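You operate a simulated robot arm through the tools that you are given. There is no shell and no other tool. Be economical: measure what you need, move in short steps, check, and stop when the job is done.

The job below is to be done with a simulated robot arm. You get a single attempt, and the scene is never put back.

TASK
Pieces burst on machine 1: bring the sheet speed back to the mould's.
Fine: stop fill, then sheet; set the knob; start sheet, then fill; leave it running on GOOD.
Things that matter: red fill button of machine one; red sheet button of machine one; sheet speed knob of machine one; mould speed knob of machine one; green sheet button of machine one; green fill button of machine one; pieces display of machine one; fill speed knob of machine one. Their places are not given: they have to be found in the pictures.

The check looks at the end state, three seconds after you hand in, the way a careful person would. Anything else that was tipped, shoved, dropped, spilled or broken makes it a failure. Flat cloth is picked up by pressing the open fingertips on it (5 to 10 N) and closing them slowly along it; thin cloth reads only 2 to 8 mm in the jaws.

THE ROBOT
A 6-joint arm with a two-finger parallel gripper, fixed in place. Base frame: the origin is at the foot of the arm, x ahead of it, y to its left, z up. Units: mm, degrees, N and s.
Its first joint turns from -115.0 to 115.0 degrees. Payload 4.2 kg.
The TCP is the grasp point between the finger pads, 23 mm short of the fingertips. In the tool frame z runs along the fingers and y along their closing line. Largest opening 94 mm; finger width 38, thickness 10; the body of the gripper, 54 by 96 mm, starts 39 mm behind the TCP.
Orientation is told as [roll, pitch, yaw] about the base's x, y, z axes, in that order, counted from this pose: with the fingers straight down and closing along the base's y, the tool's x points along the base's -x, its y along +y and its z along -z.

THE INTERFACE
- The arm moves only by the tool drive_tool. Its argument "series" is a list of rows, each an object (a shift or turn left out is 0, a gripper value left out holds the last) with "travel": the shift along the tool's x, y, z in m, a list of three; "dr": the turn, a rotation vector about the tool's x, y, z in degrees, a list of three; "grip": the finger opening in m, from 0 to 0.094. In form: [{"travel": [tx, ty, tz], "dr": [rx, ry, rz], "grip": grip}, ...]. A call has 1 to 20 rows; each row is the pose to reach, as a shift and turn from the pose commanded when the call began, along the tool's axes at that moment. A row lasts 0.2 s, in which the tool goes at most 50 mm and 8.6 degrees; a call with a longer step from one row to the next is refused whole, and so is a gripper value outside its range. A pose out of reach is approached as far as the arm can. The call stops where the force on the tool passes 40 N (or 10 N more than at its start, if that is more) or the arm is blocked; 0.2 s more then pass. The fingers move at their own pace (about 108 mm/s each) and stop on an object; they squeeze with about 31 N. The grip force told is the motor's: it shows also when the fingers shut on nothing. Time passes only in rows, and 0.2 s behind the last, so rows that repeat a pose let the fingers close. It gives the time, the measured TCP pose, the force on the tool (base axes), the opening and the grip force at its end, in the units of the frame above (readings bear some noise).
- Cameras (640 x 400 px; columns grow to the right, rows downward): "scene" is fixed at [217, 499.5, 1789.9]; the picture's right is [-0.82, -0.57, 0.00], its down [-0.34, 0.49, -0.81] and it looks along [0.46, -0.66, -0.59] (base axes); focal length 358 px, centre (320, 200). "wrist" rides on the gripper at [86, 16, -75] in the tool frame; the picture's right is [-0.18, 0.98, 0.00], its down [-0.58, -0.11, -0.81] and it looks along [-0.79, -0.15, 0.59] (tool axes); focal length 243 px, centre (320, 200).
- get_image(camera): a new picture of that camera. It takes no simulated time.
- raise_lower(by): slides the trunk up (or, below 0, down) by that many mm; the arm rides with it, the base frame stays. It gives what a move gives, with no picture.
- pixel_to_xyz(camera, pixels): for up to 12 pixels [column, row] of the newest picture of that camera ("zoom" is the newest enlarged one), the place [x, y, z] in the base frame of the surface seen there, good to about 2 mm. It takes no simulated time.
- zoom(camera, box): a new picture of the part [left, top, right, bottom] of that camera's present view, enlarged. It takes no simulated time.
- hand_in(): hands the job in; it is judged then, once.

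Keep the steps short. Do not move on a guess: measure, check each grasp and each placing, and mend mistakes. In all there are 80 turns and 46 pictures (those below and enlarged ones count). Leave the gripper open and the arm clear of the work at the hand-in unless told otherwise, and finish with a single line.

The tools are called after "Request:" as name(argument=value, ...) on one line, values as JSON. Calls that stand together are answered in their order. drive_tool: Moves the arm, as the interface text tells. Its arguments: {"type":"object","properties":{"series":{"type":"array","items":{"type":"object","properties":{"travel":{"type":"array","items":{"type":"number"}},"dr":{"type":"array","items":{"type":"number"}},"grip":{"type":"number"}}}}},"required":["series"]} The other tools are called the same way: raise_lower (by) slides the trunk up or down; get_image (camera) takes a picture; pixel_to_xyz (camera, pixels) gives the place of the surface under pixels of a picture; zoom (camera, box) takes an enlarged picture of a part of a camera's view; hand_in () hands the job in.

At the start:

```text
clock: 0.0
ee_pos: [578.8, -169.7, 1312.7]
ee_rot: [0.0, 0.0, 0.0]
force: [0.2, 0.2, -0.3]
opening: 94.0
gripper_force: 0.1
trunk travel left (down, up): [-925.0, 65.0]
```

scene: 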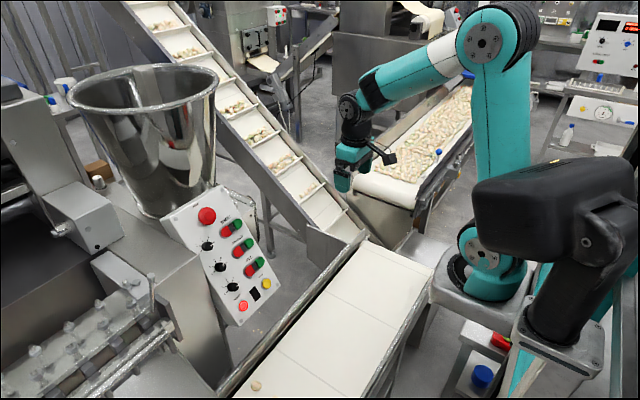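
wrist: 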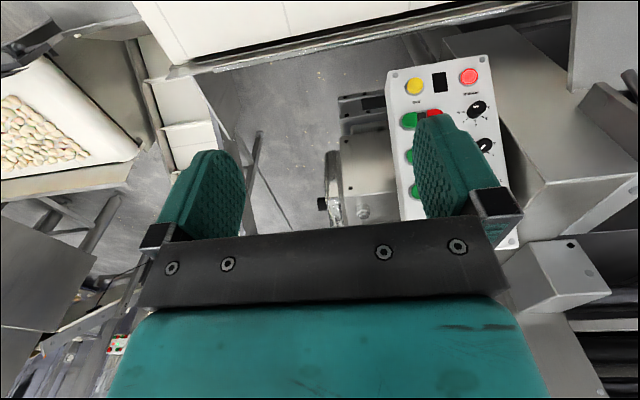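

I see a panel with buttons and knobs in the scene at about (215,250). I'll zoom in on it to read the labels.

Request:
zoom(camera="scene", box=[155, 180, 283, 330])

Request:
zoom(camera="wrist", box=[370, 45, 530, 255])

```text
2.67 times, centred on (219, 255) of scene
```

zoom: 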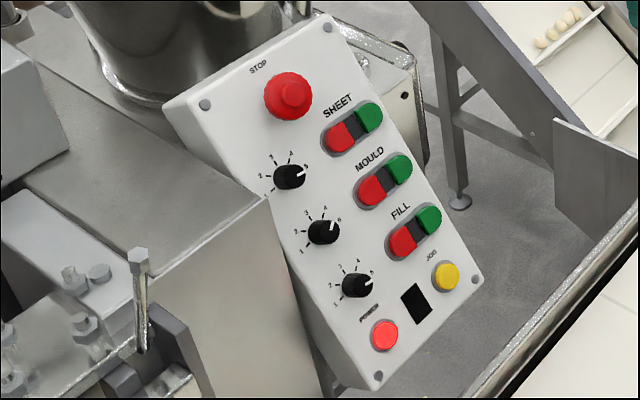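

```text
1.90 times, centred on (450, 150) of wrist
```

zoom: 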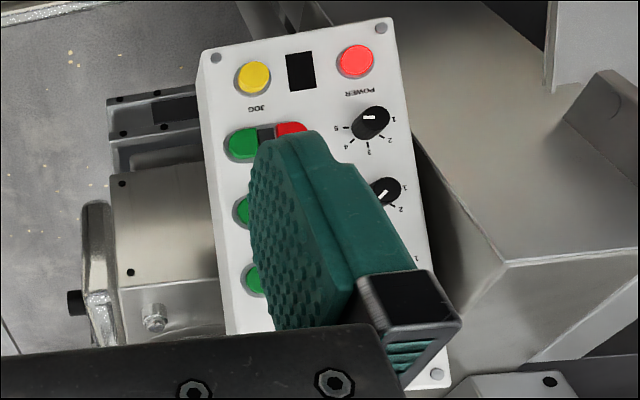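

The panel is upright in the scene view: STOP, SHEET, MOULD, FILL pairs on the right, three knobs on the left. I'll zoom in more on the knobs, and look for machine labels elsewhere.

Request:
zoom(camera="scene", box=[540, 0, 640, 130])

Request:
zoom(camera="scene", box=[170, 225, 282, 295])

```text
3.08 times, centred on (590, 65) of scene
```

zoom: 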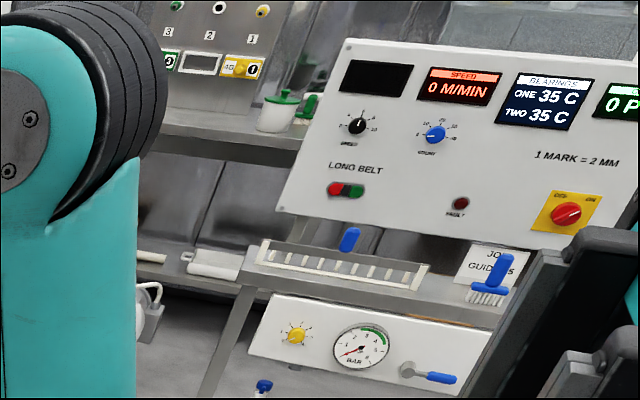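

```text
5.71 times, centred on (226, 260) of scene
```

zoom: 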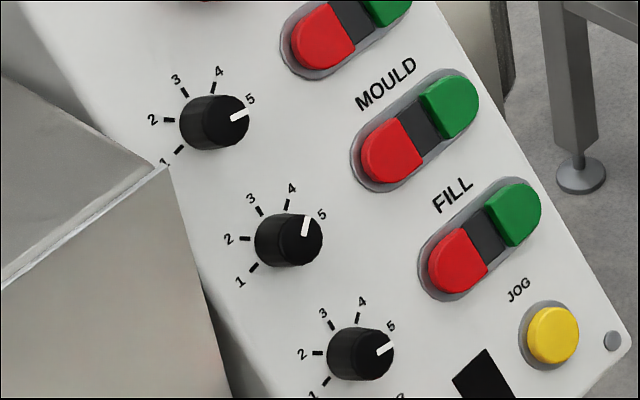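

This panel's knobs read sheet ≈5, mould ≈4, fill ≈5. I have to find the pieces display, and make sure this is machine one; I'll look at the background at (260,40), and the small black display at (254,294).

Request:
zoom(camera="scene", box=[200, 0, 340, 88])

Request:
zoom(camera="scene", box=[230, 275, 280, 310])

Request:
pixel_to_xyz(camera="scene", pixels=[[207, 216], [227, 231], [237, 224], [244, 278], [254, 294], [268, 285], [166, 217], [239, 326], [220, 187], [272, 284], [300, 320], [200, 245]])

```text
4.55 times, centred on (270, 44) of scene
```

zoom: 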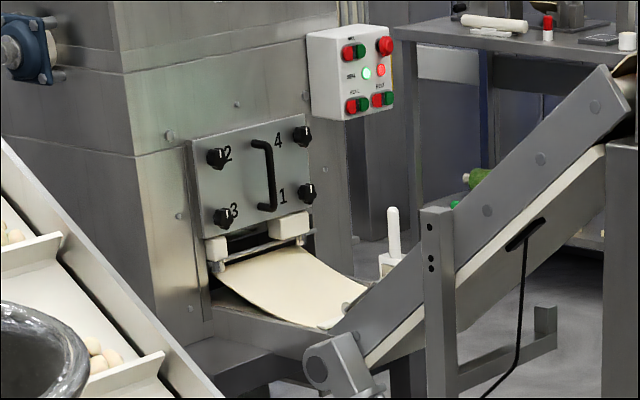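

```text
11.43 times, centred on (255, 292) of scene
```

zoom: 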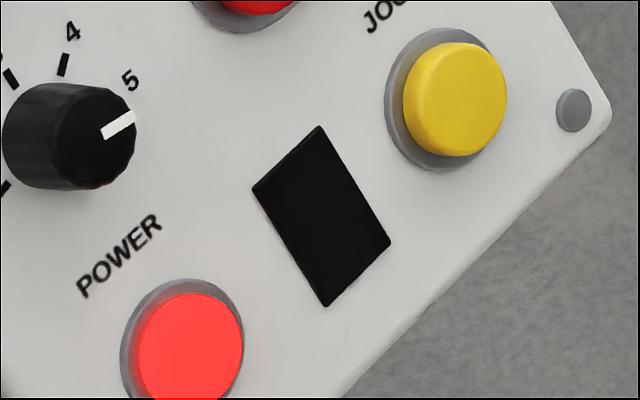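

```text
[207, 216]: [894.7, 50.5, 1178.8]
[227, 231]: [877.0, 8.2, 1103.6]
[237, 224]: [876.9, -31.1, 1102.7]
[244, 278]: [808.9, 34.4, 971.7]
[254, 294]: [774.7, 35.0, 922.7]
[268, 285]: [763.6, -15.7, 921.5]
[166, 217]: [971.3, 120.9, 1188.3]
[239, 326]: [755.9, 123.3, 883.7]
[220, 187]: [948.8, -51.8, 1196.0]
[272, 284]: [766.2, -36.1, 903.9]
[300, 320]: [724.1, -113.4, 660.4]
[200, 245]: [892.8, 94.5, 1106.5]
```

The display on the panel is dark so far. I'll check the remaining scene regions for any "machine 1" label and a pieces display.

Request:
zoom(camera="scene", box=[0, 70, 200, 195])

Request:
zoom(camera="scene", box=[430, 0, 640, 130])

Request:
zoom(camera="wrist", box=[0, 180, 260, 400])

```text
3.20 times, centred on (100, 132) of scene
```

zoom: 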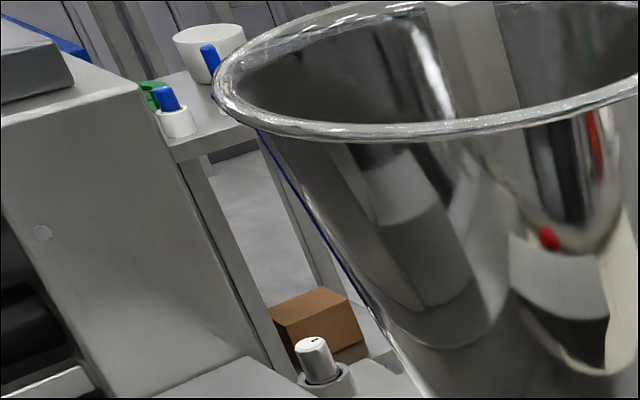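

```text
3.05 times, centred on (535, 65) of scene
```

zoom: 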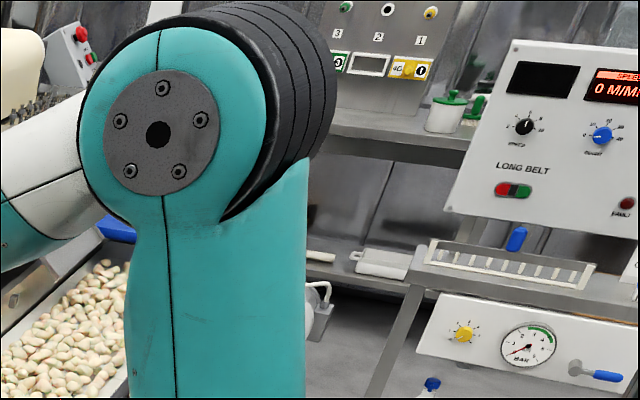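

```text
1.82 times, centred on (130, 290) of wrist
```

zoom: 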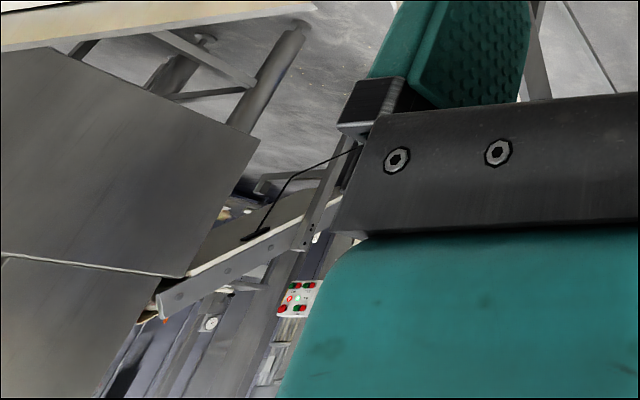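

Another panel with a red stop appears around scene (452,18), behind the arm's elbow. I'll look at it and locate it.

Request:
zoom(camera="scene", box=[385, 0, 475, 56])

Request:
pixel_to_xyz(camera="scene", pixels=[[450, 22], [275, 15], [605, 30], [160, 30], [400, 110], [340, 310]])

```text
7.11 times, centred on (430, 28) of scene
```

zoom: 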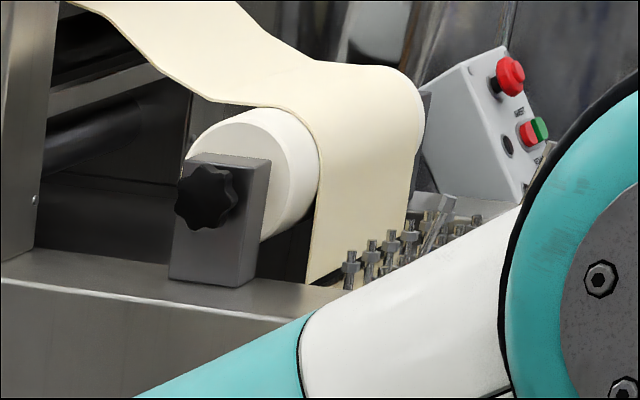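

```text
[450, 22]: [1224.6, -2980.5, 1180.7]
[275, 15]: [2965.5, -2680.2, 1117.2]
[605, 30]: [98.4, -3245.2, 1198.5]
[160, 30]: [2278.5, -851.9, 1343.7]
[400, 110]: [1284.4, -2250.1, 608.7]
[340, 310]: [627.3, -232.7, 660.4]
```

The far machine is out of reach (3 m away), so the near panel is machine one. Now I'll measure the panel accurately: a zoom on it, then points.

Request:
zoom(camera="scene", box=[155, 180, 283, 330])

Request:
pixel_to_xyz(camera="zoom", pixels=[[235, 90], [330, 80], [330, 190], [360, 245], [400, 190], [440, 245], [385, 270], [380, 310], [450, 300], [240, 140], [460, 262], [415, 345]])

Request:
pixel_to_xyz(camera="zoom", pixels=[[340, 137], [368, 118], [372, 190], [398, 168], [403, 242], [429, 219], [293, 177], [327, 231], [361, 285], [415, 303], [446, 275], [384, 335]])

```text
2.67 times, centred on (219, 255) of scene
```

zoom: 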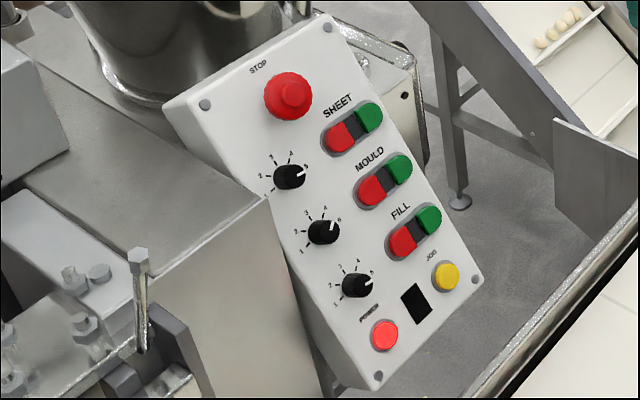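

```text
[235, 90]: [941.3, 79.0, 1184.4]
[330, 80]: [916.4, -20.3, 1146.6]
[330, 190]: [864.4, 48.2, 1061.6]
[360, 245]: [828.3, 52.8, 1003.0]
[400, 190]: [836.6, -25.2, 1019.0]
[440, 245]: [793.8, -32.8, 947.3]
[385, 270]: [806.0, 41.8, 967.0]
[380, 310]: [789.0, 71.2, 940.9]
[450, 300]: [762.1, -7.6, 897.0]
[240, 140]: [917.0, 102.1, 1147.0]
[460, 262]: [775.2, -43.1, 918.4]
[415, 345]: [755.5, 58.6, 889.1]
```

```text
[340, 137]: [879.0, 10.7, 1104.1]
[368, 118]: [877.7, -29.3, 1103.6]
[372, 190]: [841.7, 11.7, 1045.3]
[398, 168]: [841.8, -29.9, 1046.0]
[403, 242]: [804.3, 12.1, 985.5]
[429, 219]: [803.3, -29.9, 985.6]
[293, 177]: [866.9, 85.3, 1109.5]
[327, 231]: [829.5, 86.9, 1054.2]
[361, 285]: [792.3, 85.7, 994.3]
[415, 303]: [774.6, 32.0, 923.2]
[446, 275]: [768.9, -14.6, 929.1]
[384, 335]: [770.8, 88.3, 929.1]
```

The panel plane is well fitted: normal about (-0.846, 0, 0.533), buttons ~10 mm proud, knobs ~24 mm, knob column y≈86, red y≈12, green y≈-30. Checking obstacles left of the panel before moving.

Request:
pixel_to_xyz(camera="scene", pixels=[[198, 255], [190, 300], [151, 285], [130, 260], [100, 290], [165, 335], [60, 330], [80, 220], [110, 190], [180, 200], [160, 265], [215, 330]])

Request:
drive_tool(series=[{"travel": [0, 0.04, 0.01], "grip": 0.094}, {"travel": [0, 0.08, 0.02]}, {"travel": [0, 0.12, 0.03]}, {"travel": [0, 0.16, 0.04]}, {"travel": [0, 0.2, 0.05]}, {"travel": [0, 0.23, 0.05]}, {"travel": [0, 0.23, 0.05]}])

Request:
get_image(camera="wrist")

```text
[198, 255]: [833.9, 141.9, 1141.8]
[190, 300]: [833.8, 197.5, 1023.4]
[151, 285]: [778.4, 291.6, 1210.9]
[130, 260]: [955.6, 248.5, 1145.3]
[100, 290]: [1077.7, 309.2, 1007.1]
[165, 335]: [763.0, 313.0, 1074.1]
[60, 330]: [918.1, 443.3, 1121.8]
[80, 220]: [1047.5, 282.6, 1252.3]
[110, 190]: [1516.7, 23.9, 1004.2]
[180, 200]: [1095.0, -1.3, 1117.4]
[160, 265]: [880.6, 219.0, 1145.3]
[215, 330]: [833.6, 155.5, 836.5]
```

```text
clock: 1.6
ee_pos: [578.6, 61.3, 1263.5]
ee_rot: [0.0, 0.0, 0.0]
force: [0.6, 0.0, -0.2]
opening: 94.1
gripper_force: 0.1
trunk travel left (down, up): [-925.0, 65.0]
```

```text
32 pictures are left
```

wrist: 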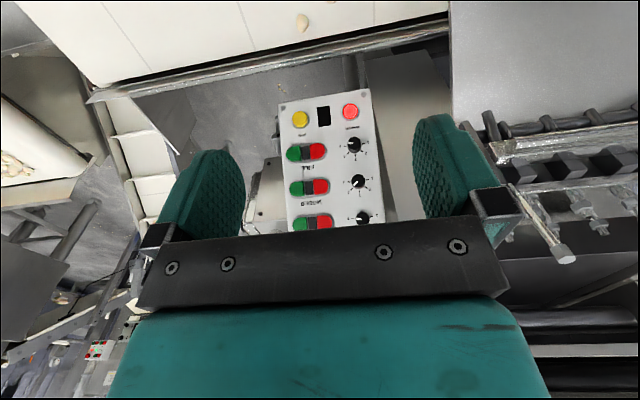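

Clear view between the fingers: panel at (325,165), display dark at (324,117). The knobs sit low at (355,145),(358,182),(363,218); I'll go lower and closer to see them all well.

Request:
drive_tool(series=[{"travel": [-0.02, 0, 0.035]}, {"travel": [-0.04, 0.0, 0.07]}, {"travel": [-0.06, 0, 0.105]}, {"travel": [-0.06, 0, 0.105]}])

Request:
zoom(camera="wrist", box=[240, 40, 430, 240])

```text
clock: 2.6
ee_pos: [638.3, 60.0, 1158.0]
ee_rot: [0.0, 0.1, 0.0]
force: [-0.2, -0.6, -0.4]
opening: 94.0
gripper_force: 0.1
trunk travel left (down, up): [-925.0, 65.0]
```

```text
2.00 times, centred on (335, 140) of wrist
```

zoom: 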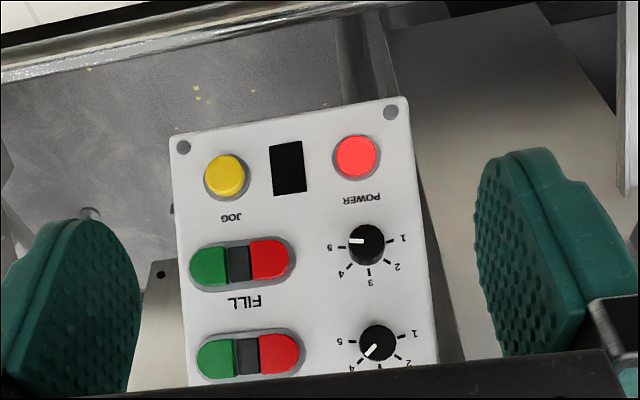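

The camera view is upside down relative to the panel, so rising shows the upper knobs. I rise 110 mm and shift slightly.

Request:
drive_tool(series=[{"travel": [0, 0.01, -0.035]}, {"travel": [-0.0, 0.02, -0.07]}, {"travel": [-0.0, 0.02, -0.11]}, {"travel": [-0.0, 0.02, -0.11]}])

Request:
zoom(camera="wrist", box=[240, 40, 430, 240])

```text
clock: 3.6
ee_pos: [638.7, 80.7, 1268.5]
ee_rot: [0.0, -0.1, 0.0]
force: [-0.2, -0.4, -0.4]
opening: 93.9
gripper_force: 0.0
trunk travel left (down, up): [-925.0, 65.0]
```

```text
2.00 times, centred on (335, 140) of wrist
```

zoom: 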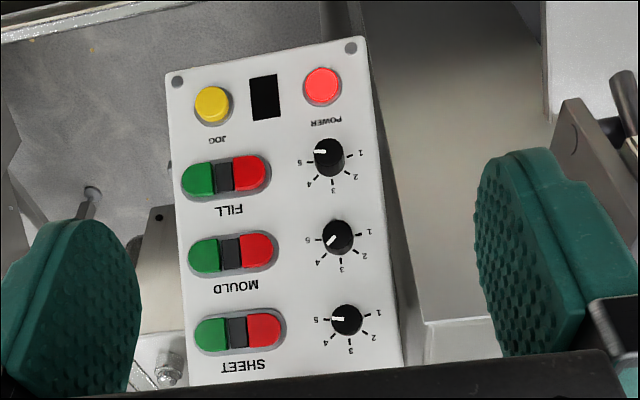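

All three knobs visible. I'll enlarge the sheet and mould knobs to read their marks.

Request:
zoom(camera="wrist", box=[320, 100, 376, 222])

Request:
zoom(camera="wrist", box=[310, 135, 370, 172])

Request:
zoom(camera="wrist", box=[315, 180, 375, 217])

```text
3.28 times, centred on (348, 161) of wrist
```

zoom: 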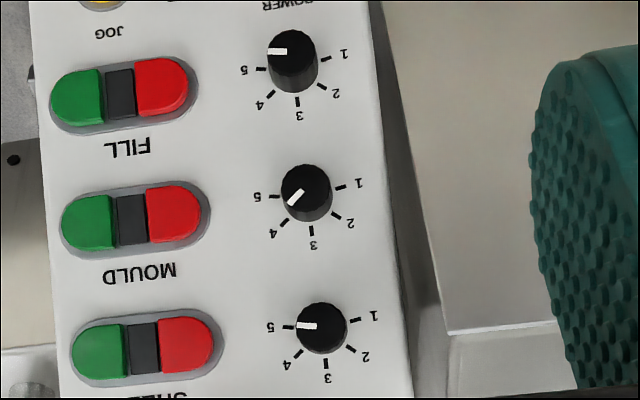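

```text
10.67 times, centred on (340, 154) of wrist
```

zoom: 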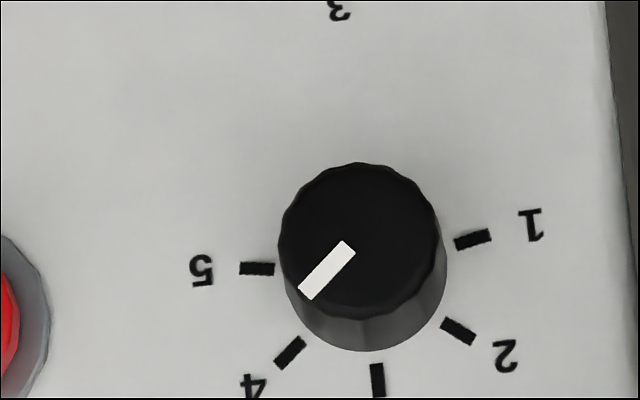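

```text
10.67 times, centred on (345, 198) of wrist
```

zoom: 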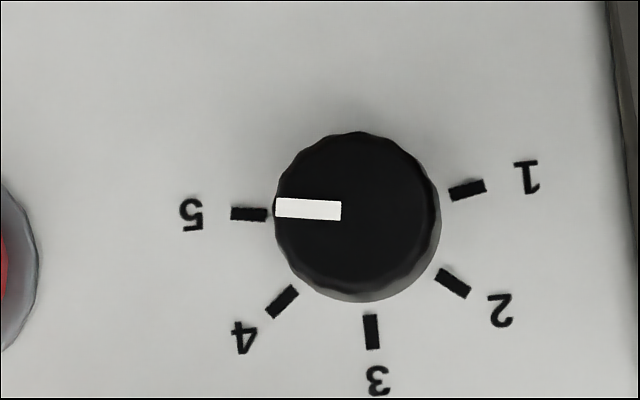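

Sheet mark is parallel to tick 5; mould mark is parallel to tick 4; so sheet must go 5 → 4 (about 48° counter-clockwise seen by the operator). Measuring knob cap and ticks in this zoom, and the buttons in the wrist picture.

Request:
pixel_to_xyz(camera="zoom", pixels=[[358, 212], [290, 235], [425, 210], [358, 145], [358, 275], [250, 214], [468, 190], [372, 332], [282, 301], [453, 283]])

Request:
get_image(camera="wrist")

```text
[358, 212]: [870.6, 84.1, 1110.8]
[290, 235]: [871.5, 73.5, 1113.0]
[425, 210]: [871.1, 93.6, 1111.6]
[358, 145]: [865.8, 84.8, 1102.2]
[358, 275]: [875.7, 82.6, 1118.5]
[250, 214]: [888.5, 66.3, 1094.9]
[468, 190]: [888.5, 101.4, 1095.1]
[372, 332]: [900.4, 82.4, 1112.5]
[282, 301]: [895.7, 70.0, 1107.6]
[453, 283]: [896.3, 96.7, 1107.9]
```

```text
26 pictures are left
```

wrist: 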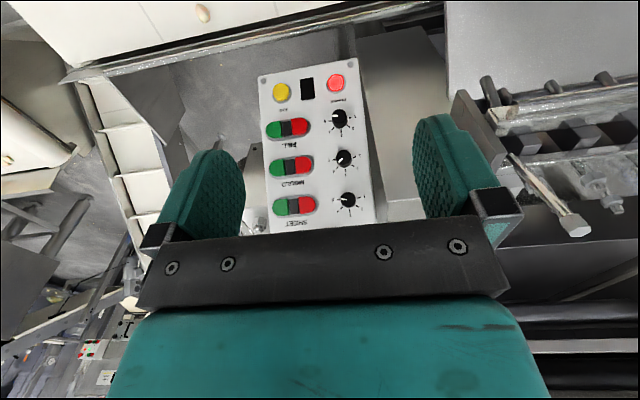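

Dial geometry: centre y≈84, panel-coordinate s≈248; steps 50° per number; knob Ø≈21 mm, 21 mm tall. Now the button centres.

Request:
pixel_to_xyz(camera="wrist", pixels=[[300, 127], [274, 129], [304, 165], [278, 168], [306, 204], [280, 207], [291, 204], [314, 203], [272, 208], [305, 197], [306, 211], [308, 87]])

```text
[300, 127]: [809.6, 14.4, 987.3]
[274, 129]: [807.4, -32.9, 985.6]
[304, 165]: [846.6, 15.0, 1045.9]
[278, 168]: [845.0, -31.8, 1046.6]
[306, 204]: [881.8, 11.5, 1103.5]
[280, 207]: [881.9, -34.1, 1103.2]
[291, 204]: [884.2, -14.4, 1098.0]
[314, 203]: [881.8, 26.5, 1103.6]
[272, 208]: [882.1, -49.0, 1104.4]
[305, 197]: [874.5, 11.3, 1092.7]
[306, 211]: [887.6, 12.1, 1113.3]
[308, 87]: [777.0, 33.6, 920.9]
```

Buttons: red column y≈13, green y≈-33; fill row s≈108.5, sheet row s≈248.5. Now close the fingers, pitch the tool 57.8° to face the panel, and come in front of the red fill button, well off it.

Request:
drive_tool(series=[{"travel": [0, -0.01, 0.02], "dr": [0, -8, 0], "grip": 0}, {"travel": [0, -0.02, 0.05], "dr": [0, -16, 0]}, {"travel": [-0.01, -0.03, 0.08], "dr": [0, -24, 0]}, {"travel": [-0.02, -0.04, 0.11], "dr": [0, -32, 0]}, {"travel": [-0.03, -0.05, 0.14], "dr": [0, -40, 0]}, {"travel": [-0.04, -0.06, 0.17], "dr": [0, -48, 0]}, {"travel": [-0.05, -0.0677, 0.19], "dr": [0, -56, 0]}, {"travel": [-0.0613, -0.0677, 0.2085], "dr": [0, -57.8, 0]}, {"travel": [-0.0613, -0.0677, 0.2085], "dr": [0, -57.8, 0]}, {"travel": [-0.0613, -0.0677, 0.2085], "dr": [0, -57.8, 0]}])

Request:
get_image(camera="scene")

```text
clock: 5.8
ee_pos: [699.9, 14.3, 1058.8]
ee_rot: [0.0, -57.8, 0.1]
force: [-0.4, 0.2, 0.6]
opening: 0.0
gripper_force: 31.1
trunk travel left (down, up): [-925.0, 65.0]
```

```text
25 pictures are left
```

scene: 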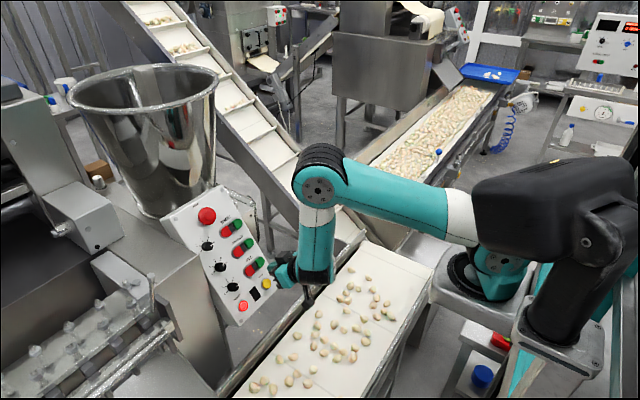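

The tool faces the panel and pieces lie on the belt. In panel coordinates: s=114, h=137. I line up on the red fill button and approach to ~14 mm tip height.

Request:
drive_tool(series=[{"travel": [0.0055, -0.0013, 0.03]}, {"travel": [0.0055, -0.0013, 0.06]}, {"travel": [0.0055, -0.0013, 0.085]}, {"travel": [0.0055, -0.0013, 0.095]}, {"travel": [0.0055, -0.0013, 0.095]}])

Request:
zoom(camera="scene", box=[170, 190, 330, 290])

Request:
zoom(camera="wrist", box=[160, 0, 480, 200])

```text
clock: 7.0
ee_pos: [776.0, 13.4, 1003.4]
ee_rot: [0.0, -57.8, 0.0]
force: [0.1, 0.3, 0.0]
opening: 0.0
gripper_force: 30.9
trunk travel left (down, up): [-925.0, 65.0]
```

```text
4.00 times, centred on (250, 240) of scene
```

zoom: 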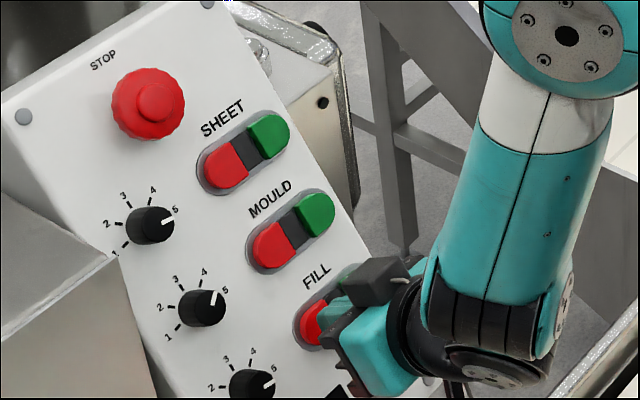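

```text
2.00 times, centred on (320, 100) of wrist
```

zoom: 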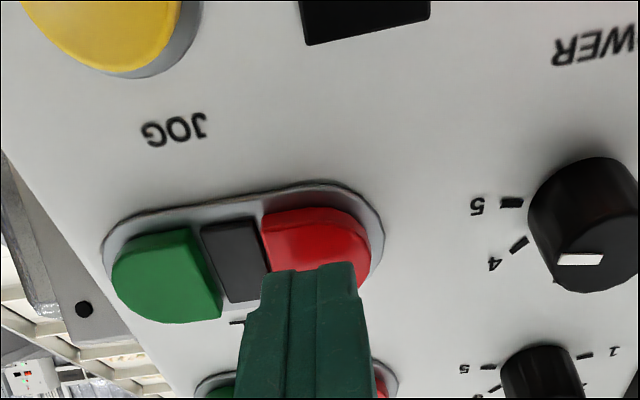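

Tip is over the red fill button, 20 mm off the plate. I press slowly in small steps, and then look.

Request:
drive_tool(series=[{"travel": [0, 0, 0.007]}, {"travel": [0, 0, 0.01]}, {"travel": [0, 0, 0.012]}, {"travel": [0, 0, 0.013]}, {"travel": [0, 0, 0.014]}, {"travel": [0, 0, 0.015]}, {"travel": [0, 0, 0.016]}, {"travel": [0, 0, 0.017]}])

Request:
zoom(camera="wrist", box=[160, 0, 480, 200])

```text
clock: 8.8
ee_pos: [791.4, 12.2, 994.8]
ee_rot: [0.0, -57.9, -0.1]
force: [-5.1, 0.8, 7.7]
opening: 0.0
gripper_force: 30.8
trunk travel left (down, up): [-925.0, 65.0]
```

```text
2.00 times, centred on (320, 100) of wrist
```

zoom: 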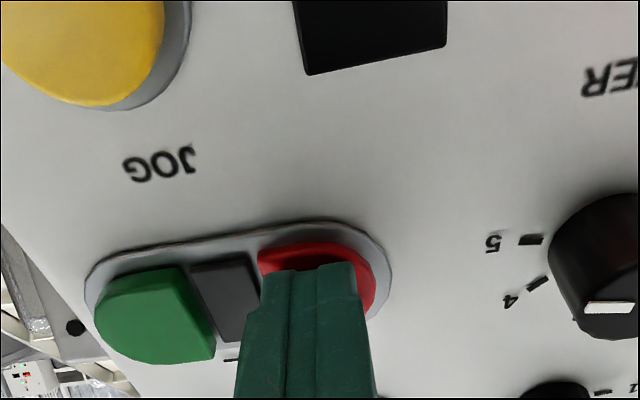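

The button is going down with about 9 N. I push 2 mm more to make sure it bottoms, then back off and look.

Request:
drive_tool(series=[{"travel": [0, 0, 0.001]}, {"travel": [0, 0, 0.002]}, {"travel": [0, 0, 0.002]}])

Request:
drive_tool(series=[{"travel": [0, 0, -0.01]}, {"travel": [0, 0, -0.03]}, {"travel": [0, 0, -0.06]}, {"travel": [0, 0, -0.08]}, {"travel": [0, 0, -0.08]}])

Request:
get_image(camera="wrist")

```text
clock: 9.6
ee_pos: [792.0, 12.1, 994.6]
ee_rot: [0.0, -57.8, 0.0]
force: [-14.4, 3.1, 12.4]
opening: 0.0
gripper_force: 30.5
trunk travel left (down, up): [-925.0, 65.0]
```

```text
clock: 10.8
ee_pos: [728.3, 13.9, 1036.3]
ee_rot: [0.0, -57.8, -0.1]
force: [0.0, 0.1, -0.7]
opening: 0.0
gripper_force: 30.8
trunk travel left (down, up): [-925.0, 65.0]
```

```text
21 pictures are left
```

wrist: 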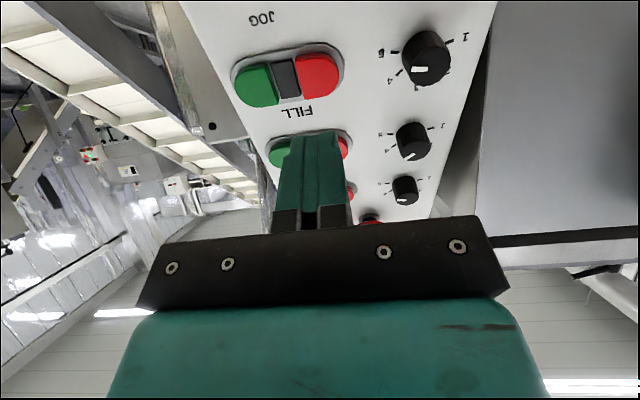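

The button bottomed out at 19 N, which should have registered. I check the scene for signs of the fill stopping.

Request:
get_image(camera="scene")

```text
20 pictures are left
```

scene: 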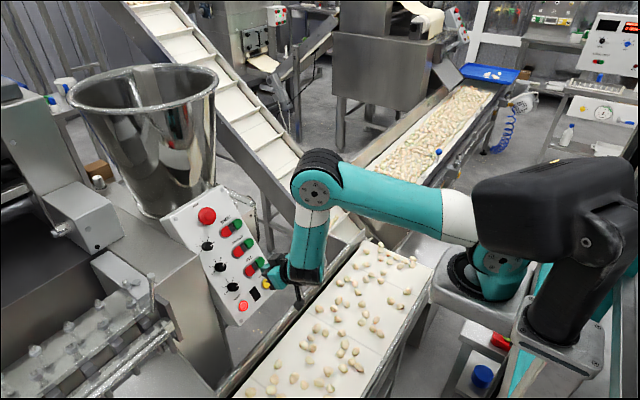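

The inclined feed is now empty, so the fill seems to have stopped. Next, the red sheet button: slide up the panel by 138.5 mm at safe height, then approach.

Request:
drive_tool(series=[{"travel": [-0.04, -0.001, 0]}, {"travel": [-0.08, -0.001, 0]}, {"travel": [-0.115, -0.001, 0]}, {"travel": [-0.1385, -0.001, 0]}, {"travel": [-0.1385, -0.001, 0]}, {"travel": [-0.1385, -0.001, 0.03]}, {"travel": [-0.1385, -0.001, 0.05]}, {"travel": [-0.1385, -0.001, 0.06]}, {"travel": [-0.1385, -0.001, 0.06]}])

Request:
zoom(camera="wrist", box=[160, 0, 480, 200])

```text
clock: 12.8
ee_pos: [850.4, 11.8, 1121.1]
ee_rot: [0.1, -57.8, -0.1]
force: [-1.1, 0.2, -0.2]
opening: 0.2
gripper_force: 30.6
trunk travel left (down, up): [-925.0, 65.0]
```

```text
2.00 times, centred on (320, 100) of wrist
```

zoom: 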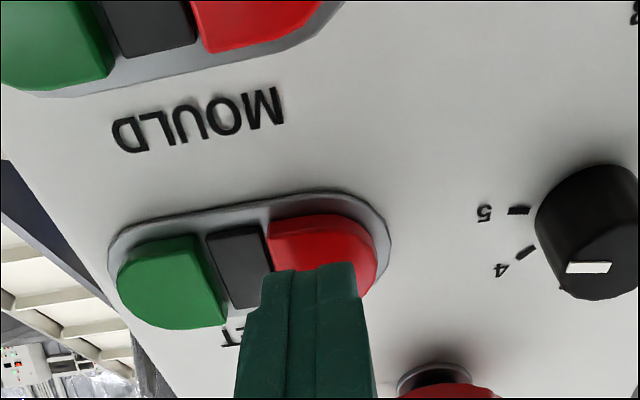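

Same aligned view as before, over the red sheet button at 20 mm. Press it to the bottom and back off.

Request:
drive_tool(series=[{"travel": [0, 0.001, 0.007]}, {"travel": [0, 0.001, 0.01]}, {"travel": [0, 0.001, 0.012]}, {"travel": [0, 0.001, 0.013]}, {"travel": [0, 0.001, 0.014]}, {"travel": [0, 0.001, 0.015]}, {"travel": [0, 0.001, 0.016]}, {"travel": [0, 0.001, 0.017]}, {"travel": [0, 0.001, 0.018]}, {"travel": [0, 0.001, 0.019]}, {"travel": [0, 0.001, 0.019]}])

Request:
zoom(camera="wrist", box=[160, 0, 480, 200])

```text
clock: 15.2
ee_pos: [866.2, 11.3, 1112.8]
ee_rot: [0.0, -57.9, -0.1]
force: [-12.0, -0.2, 7.0]
opening: 0.0
gripper_force: 30.8
trunk travel left (down, up): [-925.0, 65.0]
```

```text
2.00 times, centred on (320, 100) of wrist
```

zoom: 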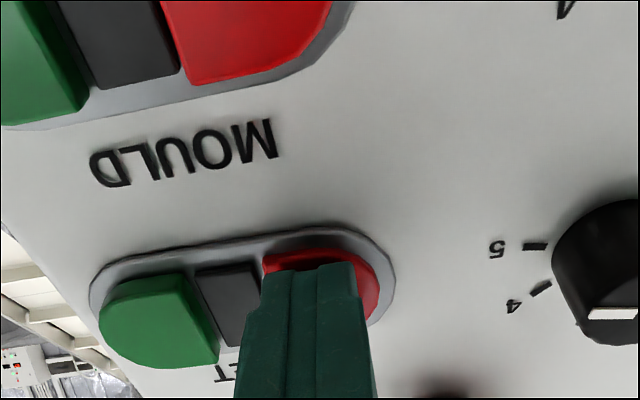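

Button well down at 14 N (tip 2.5 mm above plate). One more mm to be sure, then retreat and open the fingers to ~45 mm for the knob.

Request:
drive_tool(series=[{"travel": [0, 0, 0.001]}, {"travel": [0, 0, 0.001]}])

Request:
drive_tool(series=[{"travel": [0, 0, -0.01]}, {"travel": [0, 0, -0.03]}, {"travel": [0, 0, -0.06]}, {"travel": [0, 0.035, -0.06], "grip": 0.05}, {"travel": [0, 0.0727, -0.06], "grip": 0.05}, {"travel": [0, 0.0727, -0.06], "grip": 0.05}])

Request:
get_image(camera="wrist")

Request:
get_image(camera="scene")

```text
clock: 15.8
ee_pos: [866.0, 11.5, 1111.8]
ee_rot: [0.1, -57.8, 0.0]
force: [-16.3, -1.9, 8.8]
opening: 0.0
gripper_force: 31.1
trunk travel left (down, up): [-925.0, 65.0]
```

```text
clock: 17.2
ee_pos: [817.8, 84.3, 1141.6]
ee_rot: [0.0, -57.8, -0.1]
force: [1.1, 0.3, 0.0]
opening: 50.2
gripper_force: 0.1
trunk travel left (down, up): [-925.0, 65.0]
```

```text
17 pictures are left
```

wrist: 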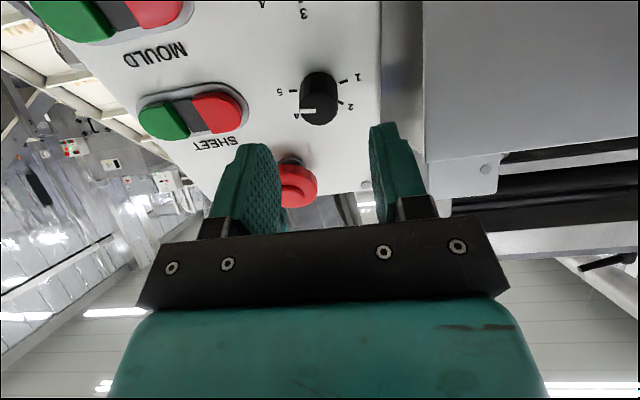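

```text
16 pictures are left
```

scene: 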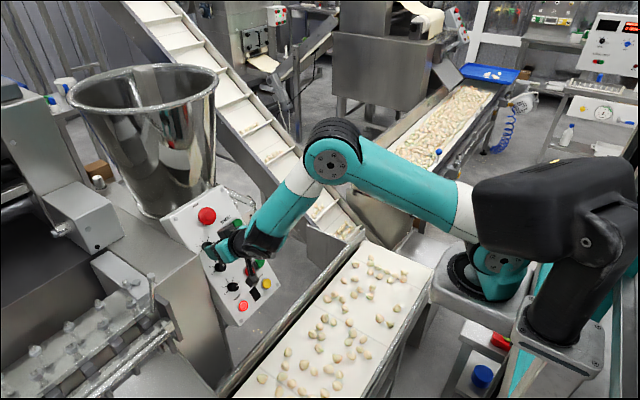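

Buttons pressed; now check whether the display at (254,294) shows anything now.

Request:
zoom(camera="scene", box=[190, 240, 280, 310])

```text
5.71 times, centred on (235, 275) of scene
```

zoom: 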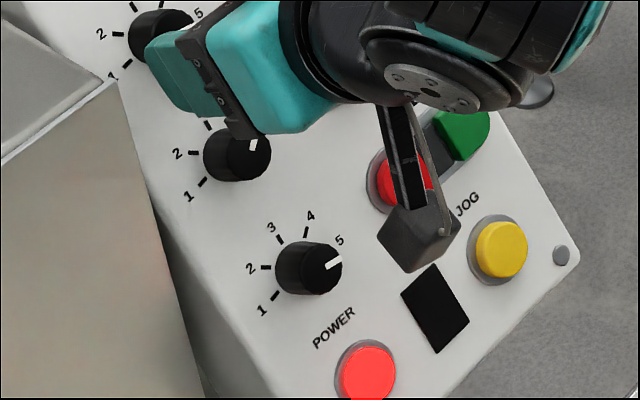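

Display dark. Proceed to the sheet knob: TCP at s=247, y=84, h=82; advance 53 mm with the fingers straddling the knob.

Request:
drive_tool(series=[{"travel": [-0.0015, 0, 0.02]}, {"travel": [-0.0015, 0, 0.035]}, {"travel": [-0.0015, 0, 0.045]}, {"travel": [-0.0015, 0, 0.05]}, {"travel": [-0.0015, 0, 0.053]}, {"travel": [-0.0015, 0, 0.053]}])

Request:
get_image(camera="wrist")

```text
clock: 18.6
ee_pos: [861.6, 85.2, 1114.7]
ee_rot: [0.0, -57.8, 0.0]
force: [0.0, 0.0, -1.1]
opening: 49.9
gripper_force: 0.0
trunk travel left (down, up): [-925.0, 65.0]
```

```text
14 pictures are left
```

wrist: 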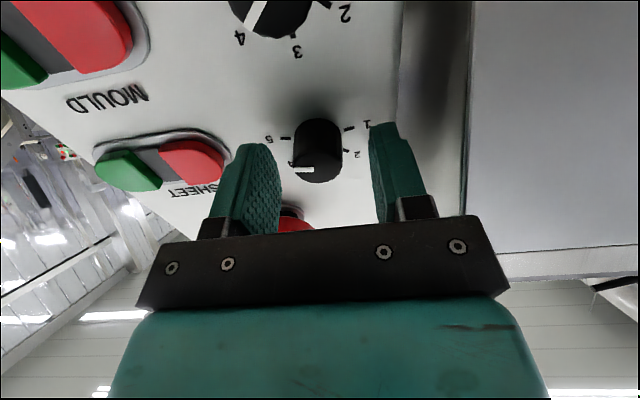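

Knob is centred between the fingers and free of the red button and STOP. Close on it.

Request:
drive_tool(series=[{"travel": [0, -0.001, 0], "grip": 0.04}, {"travel": [0, -0.001, 0], "grip": 0.03}, {"travel": [0, -0.001, 0], "grip": 0.024}, {"travel": [0, -0.001, 0], "grip": 0.015}, {"travel": [0, -0.001, 0], "grip": 0.015}])

```text
clock: 19.8
ee_pos: [862.0, 83.8, 1113.8]
ee_rot: [0.0, -57.7, 0.0]
force: [0.6, 2.0, -0.5]
opening: 24.7
gripper_force: 45.0
trunk travel left (down, up): [-925.0, 65.0]
```

Knob held (24.7 mm, 45 N). Turn −50° about the tool axis (counter-clockwise, from 5 to 4).

Request:
drive_tool(series=[{"travel": [0, 0, 0], "dr": [0, 0, -6]}, {"dr": [0, 0, -13]}, {"dr": [0, 0, -20]}, {"dr": [0, 0, -27]}, {"dr": [0, 0, -34]}, {"dr": [0, 0, -41]}, {"dr": [0, 0, -46]}, {"dr": [0, 0, -50]}, {"dr": [0, 0, -50]}, {"dr": [0, 0, -50]}])

Request:
zoom(camera="wrist", box=[160, 0, 480, 200])

```text
clock: 22.0
ee_pos: [862.3, 84.2, 1114.5]
ee_rot: [-50.4, -32.9, 65.9]
force: [5.5, 9.6, -11.5]
opening: 24.6
gripper_force: 45.4
trunk travel left (down, up): [-925.0, 65.0]
```

```text
2.00 times, centred on (320, 100) of wrist
```

zoom: 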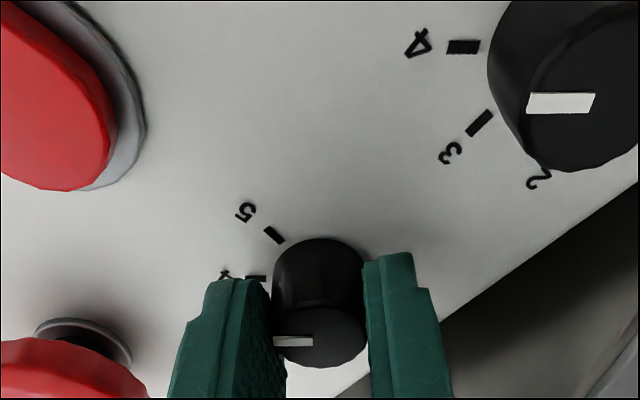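

The sheet mark is parallel to the mould mark, both at 4. Release, back off 70 mm, then turn back.

Request:
drive_tool(series=[{"grip": 0.03}, {"grip": 0.04}, {"grip": 0.05}, {"grip": 0.05}, {"travel": [0, 0, -0.02]}, {"travel": [0, 0, -0.045]}, {"travel": [0, 0, -0.07]}, {"travel": [0, 0, -0.07]}])

Request:
drive_tool(series=[{"dr": [0, 0, 7]}, {"dr": [0, 0, 15]}, {"dr": [0, 0, 23]}, {"dr": [0, 0, 31]}, {"dr": [0, 0, 39]}, {"dr": [0, 0, 46]}, {"dr": [0, 0, 50]}, {"dr": [0, 0, 50]}])

Request:
zoom(camera="wrist", box=[230, 0, 430, 125])

```text
clock: 23.8
ee_pos: [802.5, 82.6, 1152.2]
ee_rot: [-50.6, -32.9, 65.9]
force: [-0.4, -0.6, 0.3]
opening: 50.2
gripper_force: 0.0
trunk travel left (down, up): [-925.0, 65.0]
```

```text
clock: 25.6
ee_pos: [803.9, 82.8, 1153.8]
ee_rot: [0.2, -57.9, -0.2]
force: [-0.8, 0.4, -0.3]
opening: 49.9
gripper_force: 0.1
trunk travel left (down, up): [-925.0, 65.0]
```

```text
3.20 times, centred on (330, 62) of wrist
```

zoom: 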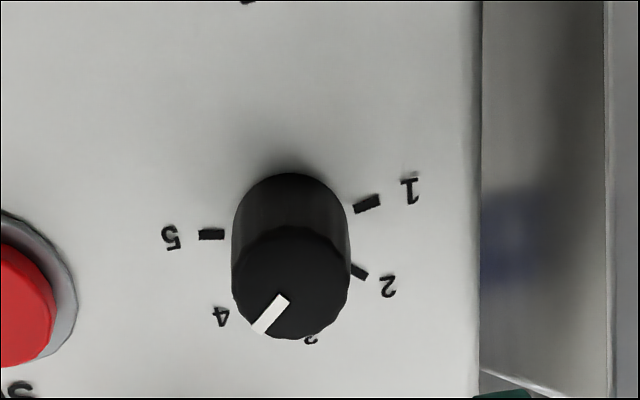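

Sheet knob is at 4 now. I move toward the green sheet button (y −33) and check from the scene camera that the two marks are parallel.

Request:
drive_tool(series=[{"travel": [0.0, -0.04, 0], "grip": 0.0}, {"travel": [0.0, -0.08, 0]}, {"travel": [0.001, -0.1155, 0]}, {"travel": [0.001, -0.1155, 0]}, {"travel": [0.001, -0.1155, 0]}])

Request:
zoom(camera="scene", box=[190, 230, 250, 270])

```text
clock: 26.8
ee_pos: [803.4, -33.6, 1154.7]
ee_rot: [0.0, -57.8, -0.1]
force: [-0.5, 0.0, -0.3]
opening: 0.0
gripper_force: 30.7
trunk travel left (down, up): [-925.0, 65.0]
```

```text
10.00 times, centred on (220, 250) of scene
```

zoom: 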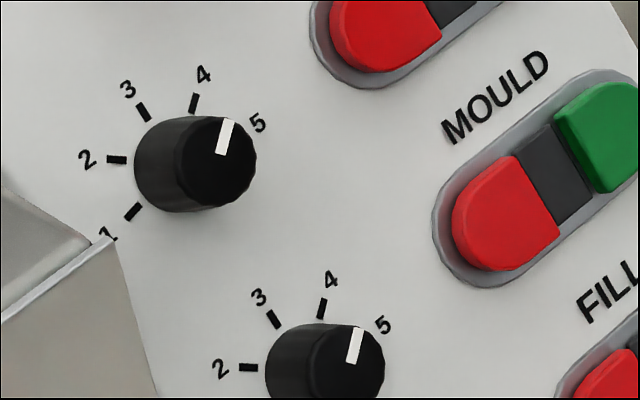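

Nearly parallel; I enlarge both marks to measure the small difference.

Request:
zoom(camera="scene", box=[204, 238, 232, 256])

Request:
zoom(camera="scene", box=[217, 258, 245, 276])

```text
16.00 times, centred on (218, 247) of scene
```

zoom: 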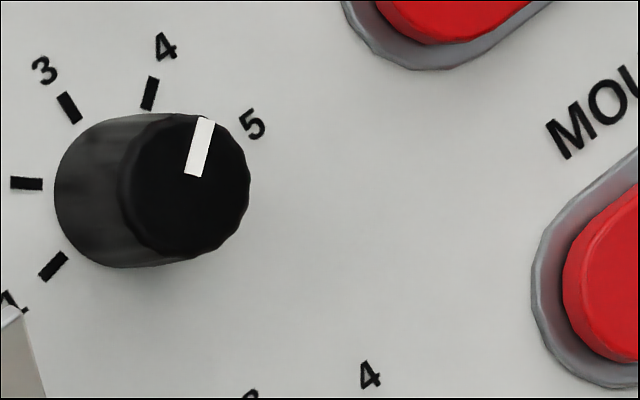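

```text
16.00 times, centred on (231, 267) of scene
```

zoom: 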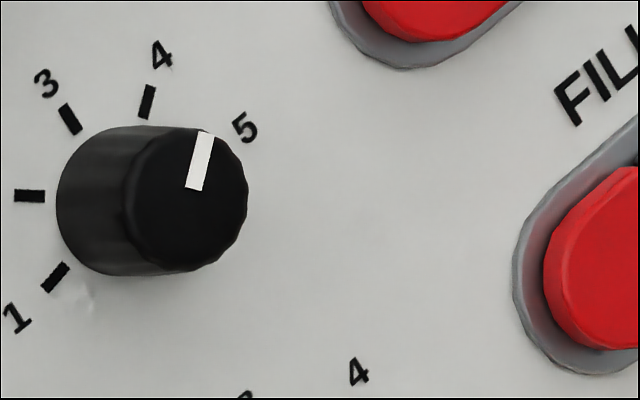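

Both marks are at 12°: matched. Now the green sheet button: I am at s=250, h=101, y=−33.6; approach and press to the bottom.

Request:
drive_tool(series=[{"travel": [0.0015, 0, 0.03]}, {"travel": [0.0015, 0, 0.055]}, {"travel": [0.0015, 0, 0.065]}, {"travel": [0.0015, 0, 0.068]}, {"travel": [0.0015, 0, 0.07]}, {"travel": [0.0015, 0, 0.071]}, {"travel": [0.0015, 0, 0.072]}, {"travel": [0.0015, 0, 0.073]}, {"travel": [0.0015, 0, 0.074]}, {"travel": [0.0015, 0, 0.075]}, {"travel": [0.0015, 0, 0.076]}, {"travel": [0.0015, 0, 0.077]}, {"travel": [0.0015, 0, 0.077]}])

Request:
zoom(camera="wrist", box=[160, 0, 480, 200])

```text
clock: 29.6
ee_pos: [865.9, -33.3, 1111.2]
ee_rot: [-0.1, -57.7, 0.0]
force: [-20.9, -2.5, 6.3]
opening: 0.1
gripper_force: 30.7
trunk travel left (down, up): [-925.0, 65.0]
```

```text
2.00 times, centred on (320, 100) of wrist
```

zoom: 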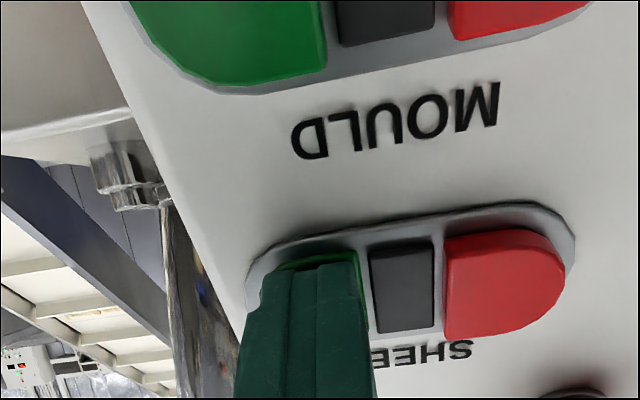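

Green sheet button fully down (22 N). Back off, slide down 140 mm to the fill row.

Request:
drive_tool(series=[{"travel": [0, 0, -0.02]}, {"travel": [0, 0, -0.05]}, {"travel": [0, 0, -0.075]}, {"travel": [0.04, 0, -0.075]}, {"travel": [0.08, 0, -0.075]}, {"travel": [0.12, 0, -0.075]}, {"travel": [0.14, 0, -0.075]}, {"travel": [0.14, 0, -0.075]}, {"travel": [0.14, 0, -0.075]}])

```text
clock: 31.6
ee_pos: [727.3, -31.5, 1030.6]
ee_rot: [0.1, -57.8, -0.1]
force: [-1.2, 0.3, -0.2]
opening: 0.1
gripper_force: 30.9
trunk travel left (down, up): [-925.0, 65.0]
```

At s=105, h=99. I correct by 3 mm up and press the green fill button.

Request:
drive_tool(series=[{"travel": [-0.003, -0.0015, 0.03]}, {"travel": [-0.003, -0.0015, 0.055]}, {"travel": [-0.003, -0.0015, 0.065]}, {"travel": [-0.003, -0.0015, 0.068]}, {"travel": [-0.003, -0.0015, 0.07]}, {"travel": [-0.003, -0.0015, 0.071]}, {"travel": [-0.003, -0.0015, 0.072]}, {"travel": [-0.003, -0.0015, 0.073]}, {"travel": [-0.003, -0.0015, 0.074]}, {"travel": [-0.003, -0.0015, 0.075]}, {"travel": [-0.003, -0.0015, 0.076]}, {"travel": [-0.003, -0.0015, 0.077]}, {"travel": [-0.003, -0.0015, 0.077]}])

Request:
zoom(camera="wrist", box=[160, 0, 480, 200])

```text
clock: 34.4
ee_pos: [793.6, -34.0, 994.9]
ee_rot: [-0.1, -57.8, 0.1]
force: [-24.3, -6.4, 11.0]
opening: 0.0
gripper_force: 31.2
trunk travel left (down, up): [-925.0, 65.0]
```

```text
2.00 times, centred on (320, 100) of wrist
```

zoom: 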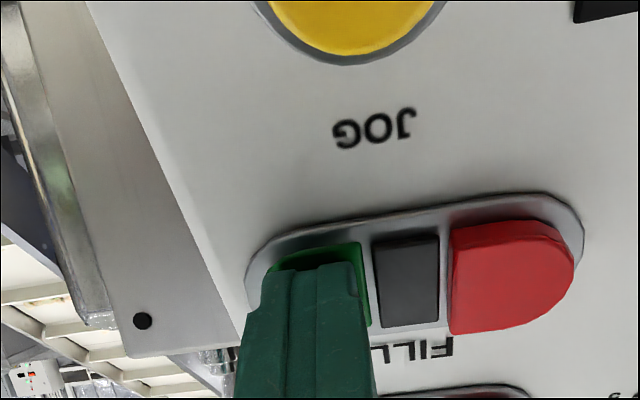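

Green fill bottomed at 27 N. Retreat from the panel, open the gripper.

Request:
drive_tool(series=[{"travel": [0, 0, -0.02]}, {"travel": [0, 0, -0.06]}, {"travel": [0, 0, -0.1]}, {"travel": [0, 0, -0.14], "grip": 0.094}, {"travel": [0, -0.02, -0.18]}, {"travel": [-0.02, -0.05, -0.2], "dr": [0, 8, 0]}, {"travel": [-0.05, -0.08, -0.21], "dr": [0, 16, 0]}, {"travel": [-0.08, -0.1, -0.22], "dr": [0, 24, 0]}, {"travel": [-0.11, -0.12, -0.22], "dr": [0, 32, 0]}, {"travel": [-0.14, -0.135, -0.22], "dr": [0, 40, 0]}, {"travel": [-0.17, -0.135, -0.22], "dr": [0, 48, 0]}, {"travel": [-0.2, -0.135, -0.22], "dr": [0, 56, 0]}, {"travel": [-0.2, -0.135, -0.22], "dr": [0, 57.8, 0]}, {"travel": [-0.2, -0.135, -0.22], "dr": [0, 57.8, 0]}])

Request:
get_image(camera="scene")

Request:
zoom(camera="scene", box=[540, 0, 640, 60])

```text
clock: 37.4
ee_pos: [715.4, -165.4, 1278.0]
ee_rot: [0.0, 0.2, 0.0]
force: [-0.2, -0.4, -0.4]
opening: 94.1
gripper_force: 0.0
trunk travel left (down, up): [-925.0, 65.0]
```

```text
6 pictures are left
```

scene: 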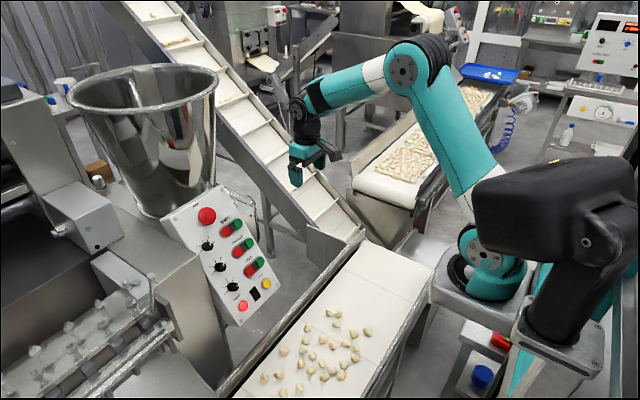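

```text
6.40 times, centred on (590, 30) of scene
```

zoom: 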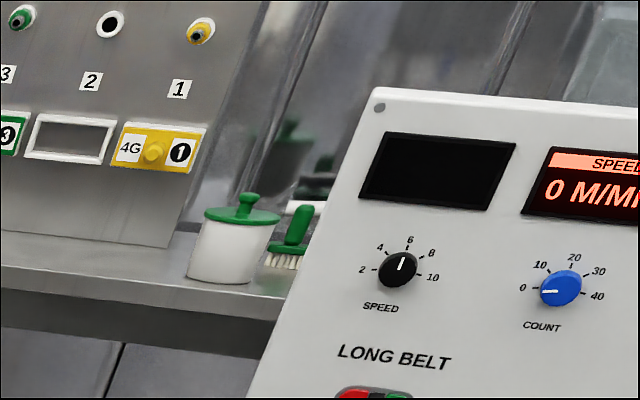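

Belt shows a gap and then new pieces: the machine stopped and restarted. I wait a few seconds and look at the panel display and knob.

Request:
drive_tool(series=[{"travel": [0.03, 0, 0]}, {"travel": [0.06, 0, 0]}, {"travel": [0.1, 0, 0]}, {"travel": [0.13, 0, -0.03]}, {"travel": [0.13, 0, -0.03]}, {"travel": [0.13, 0, -0.03]}, {"travel": [0.13, 0, -0.03]}, {"travel": [0.13, 0, -0.03]}, {"travel": [0.13, 0, -0.03]}, {"travel": [0.13, 0, -0.03]}, {"travel": [0.13, 0, -0.03]}, {"travel": [0.13, 0, -0.03]}, {"travel": [0.13, 0, -0.03]}, {"travel": [0.13, 0, -0.03]}, {"travel": [0.13, 0, -0.03]}, {"travel": [0.13, 0, -0.03]}])

Request:
zoom(camera="scene", box=[160, 190, 290, 330])

Request:
get_image(camera="wrist")

```text
clock: 40.8
ee_pos: [585.1, -170.5, 1311.6]
ee_rot: [0.2, 0.1, 0.0]
force: [-0.2, -0.4, 0.1]
opening: 93.9
gripper_force: 0.0
trunk travel left (down, up): [-925.0, 65.0]
```

```text
2.86 times, centred on (225, 260) of scene
```

zoom: 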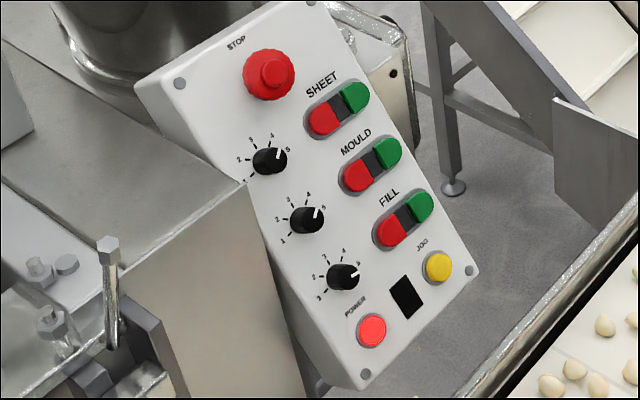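

```text
3 pictures are left
```

wrist: 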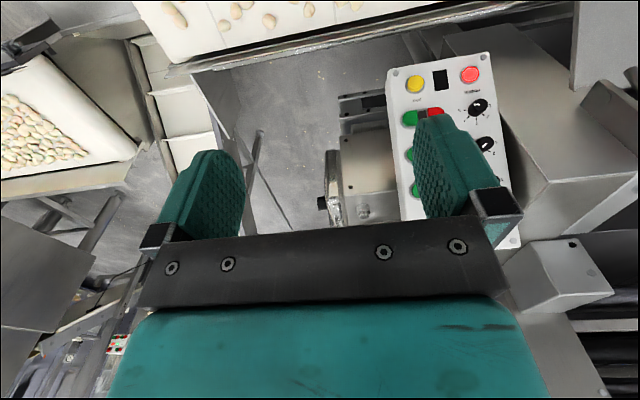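

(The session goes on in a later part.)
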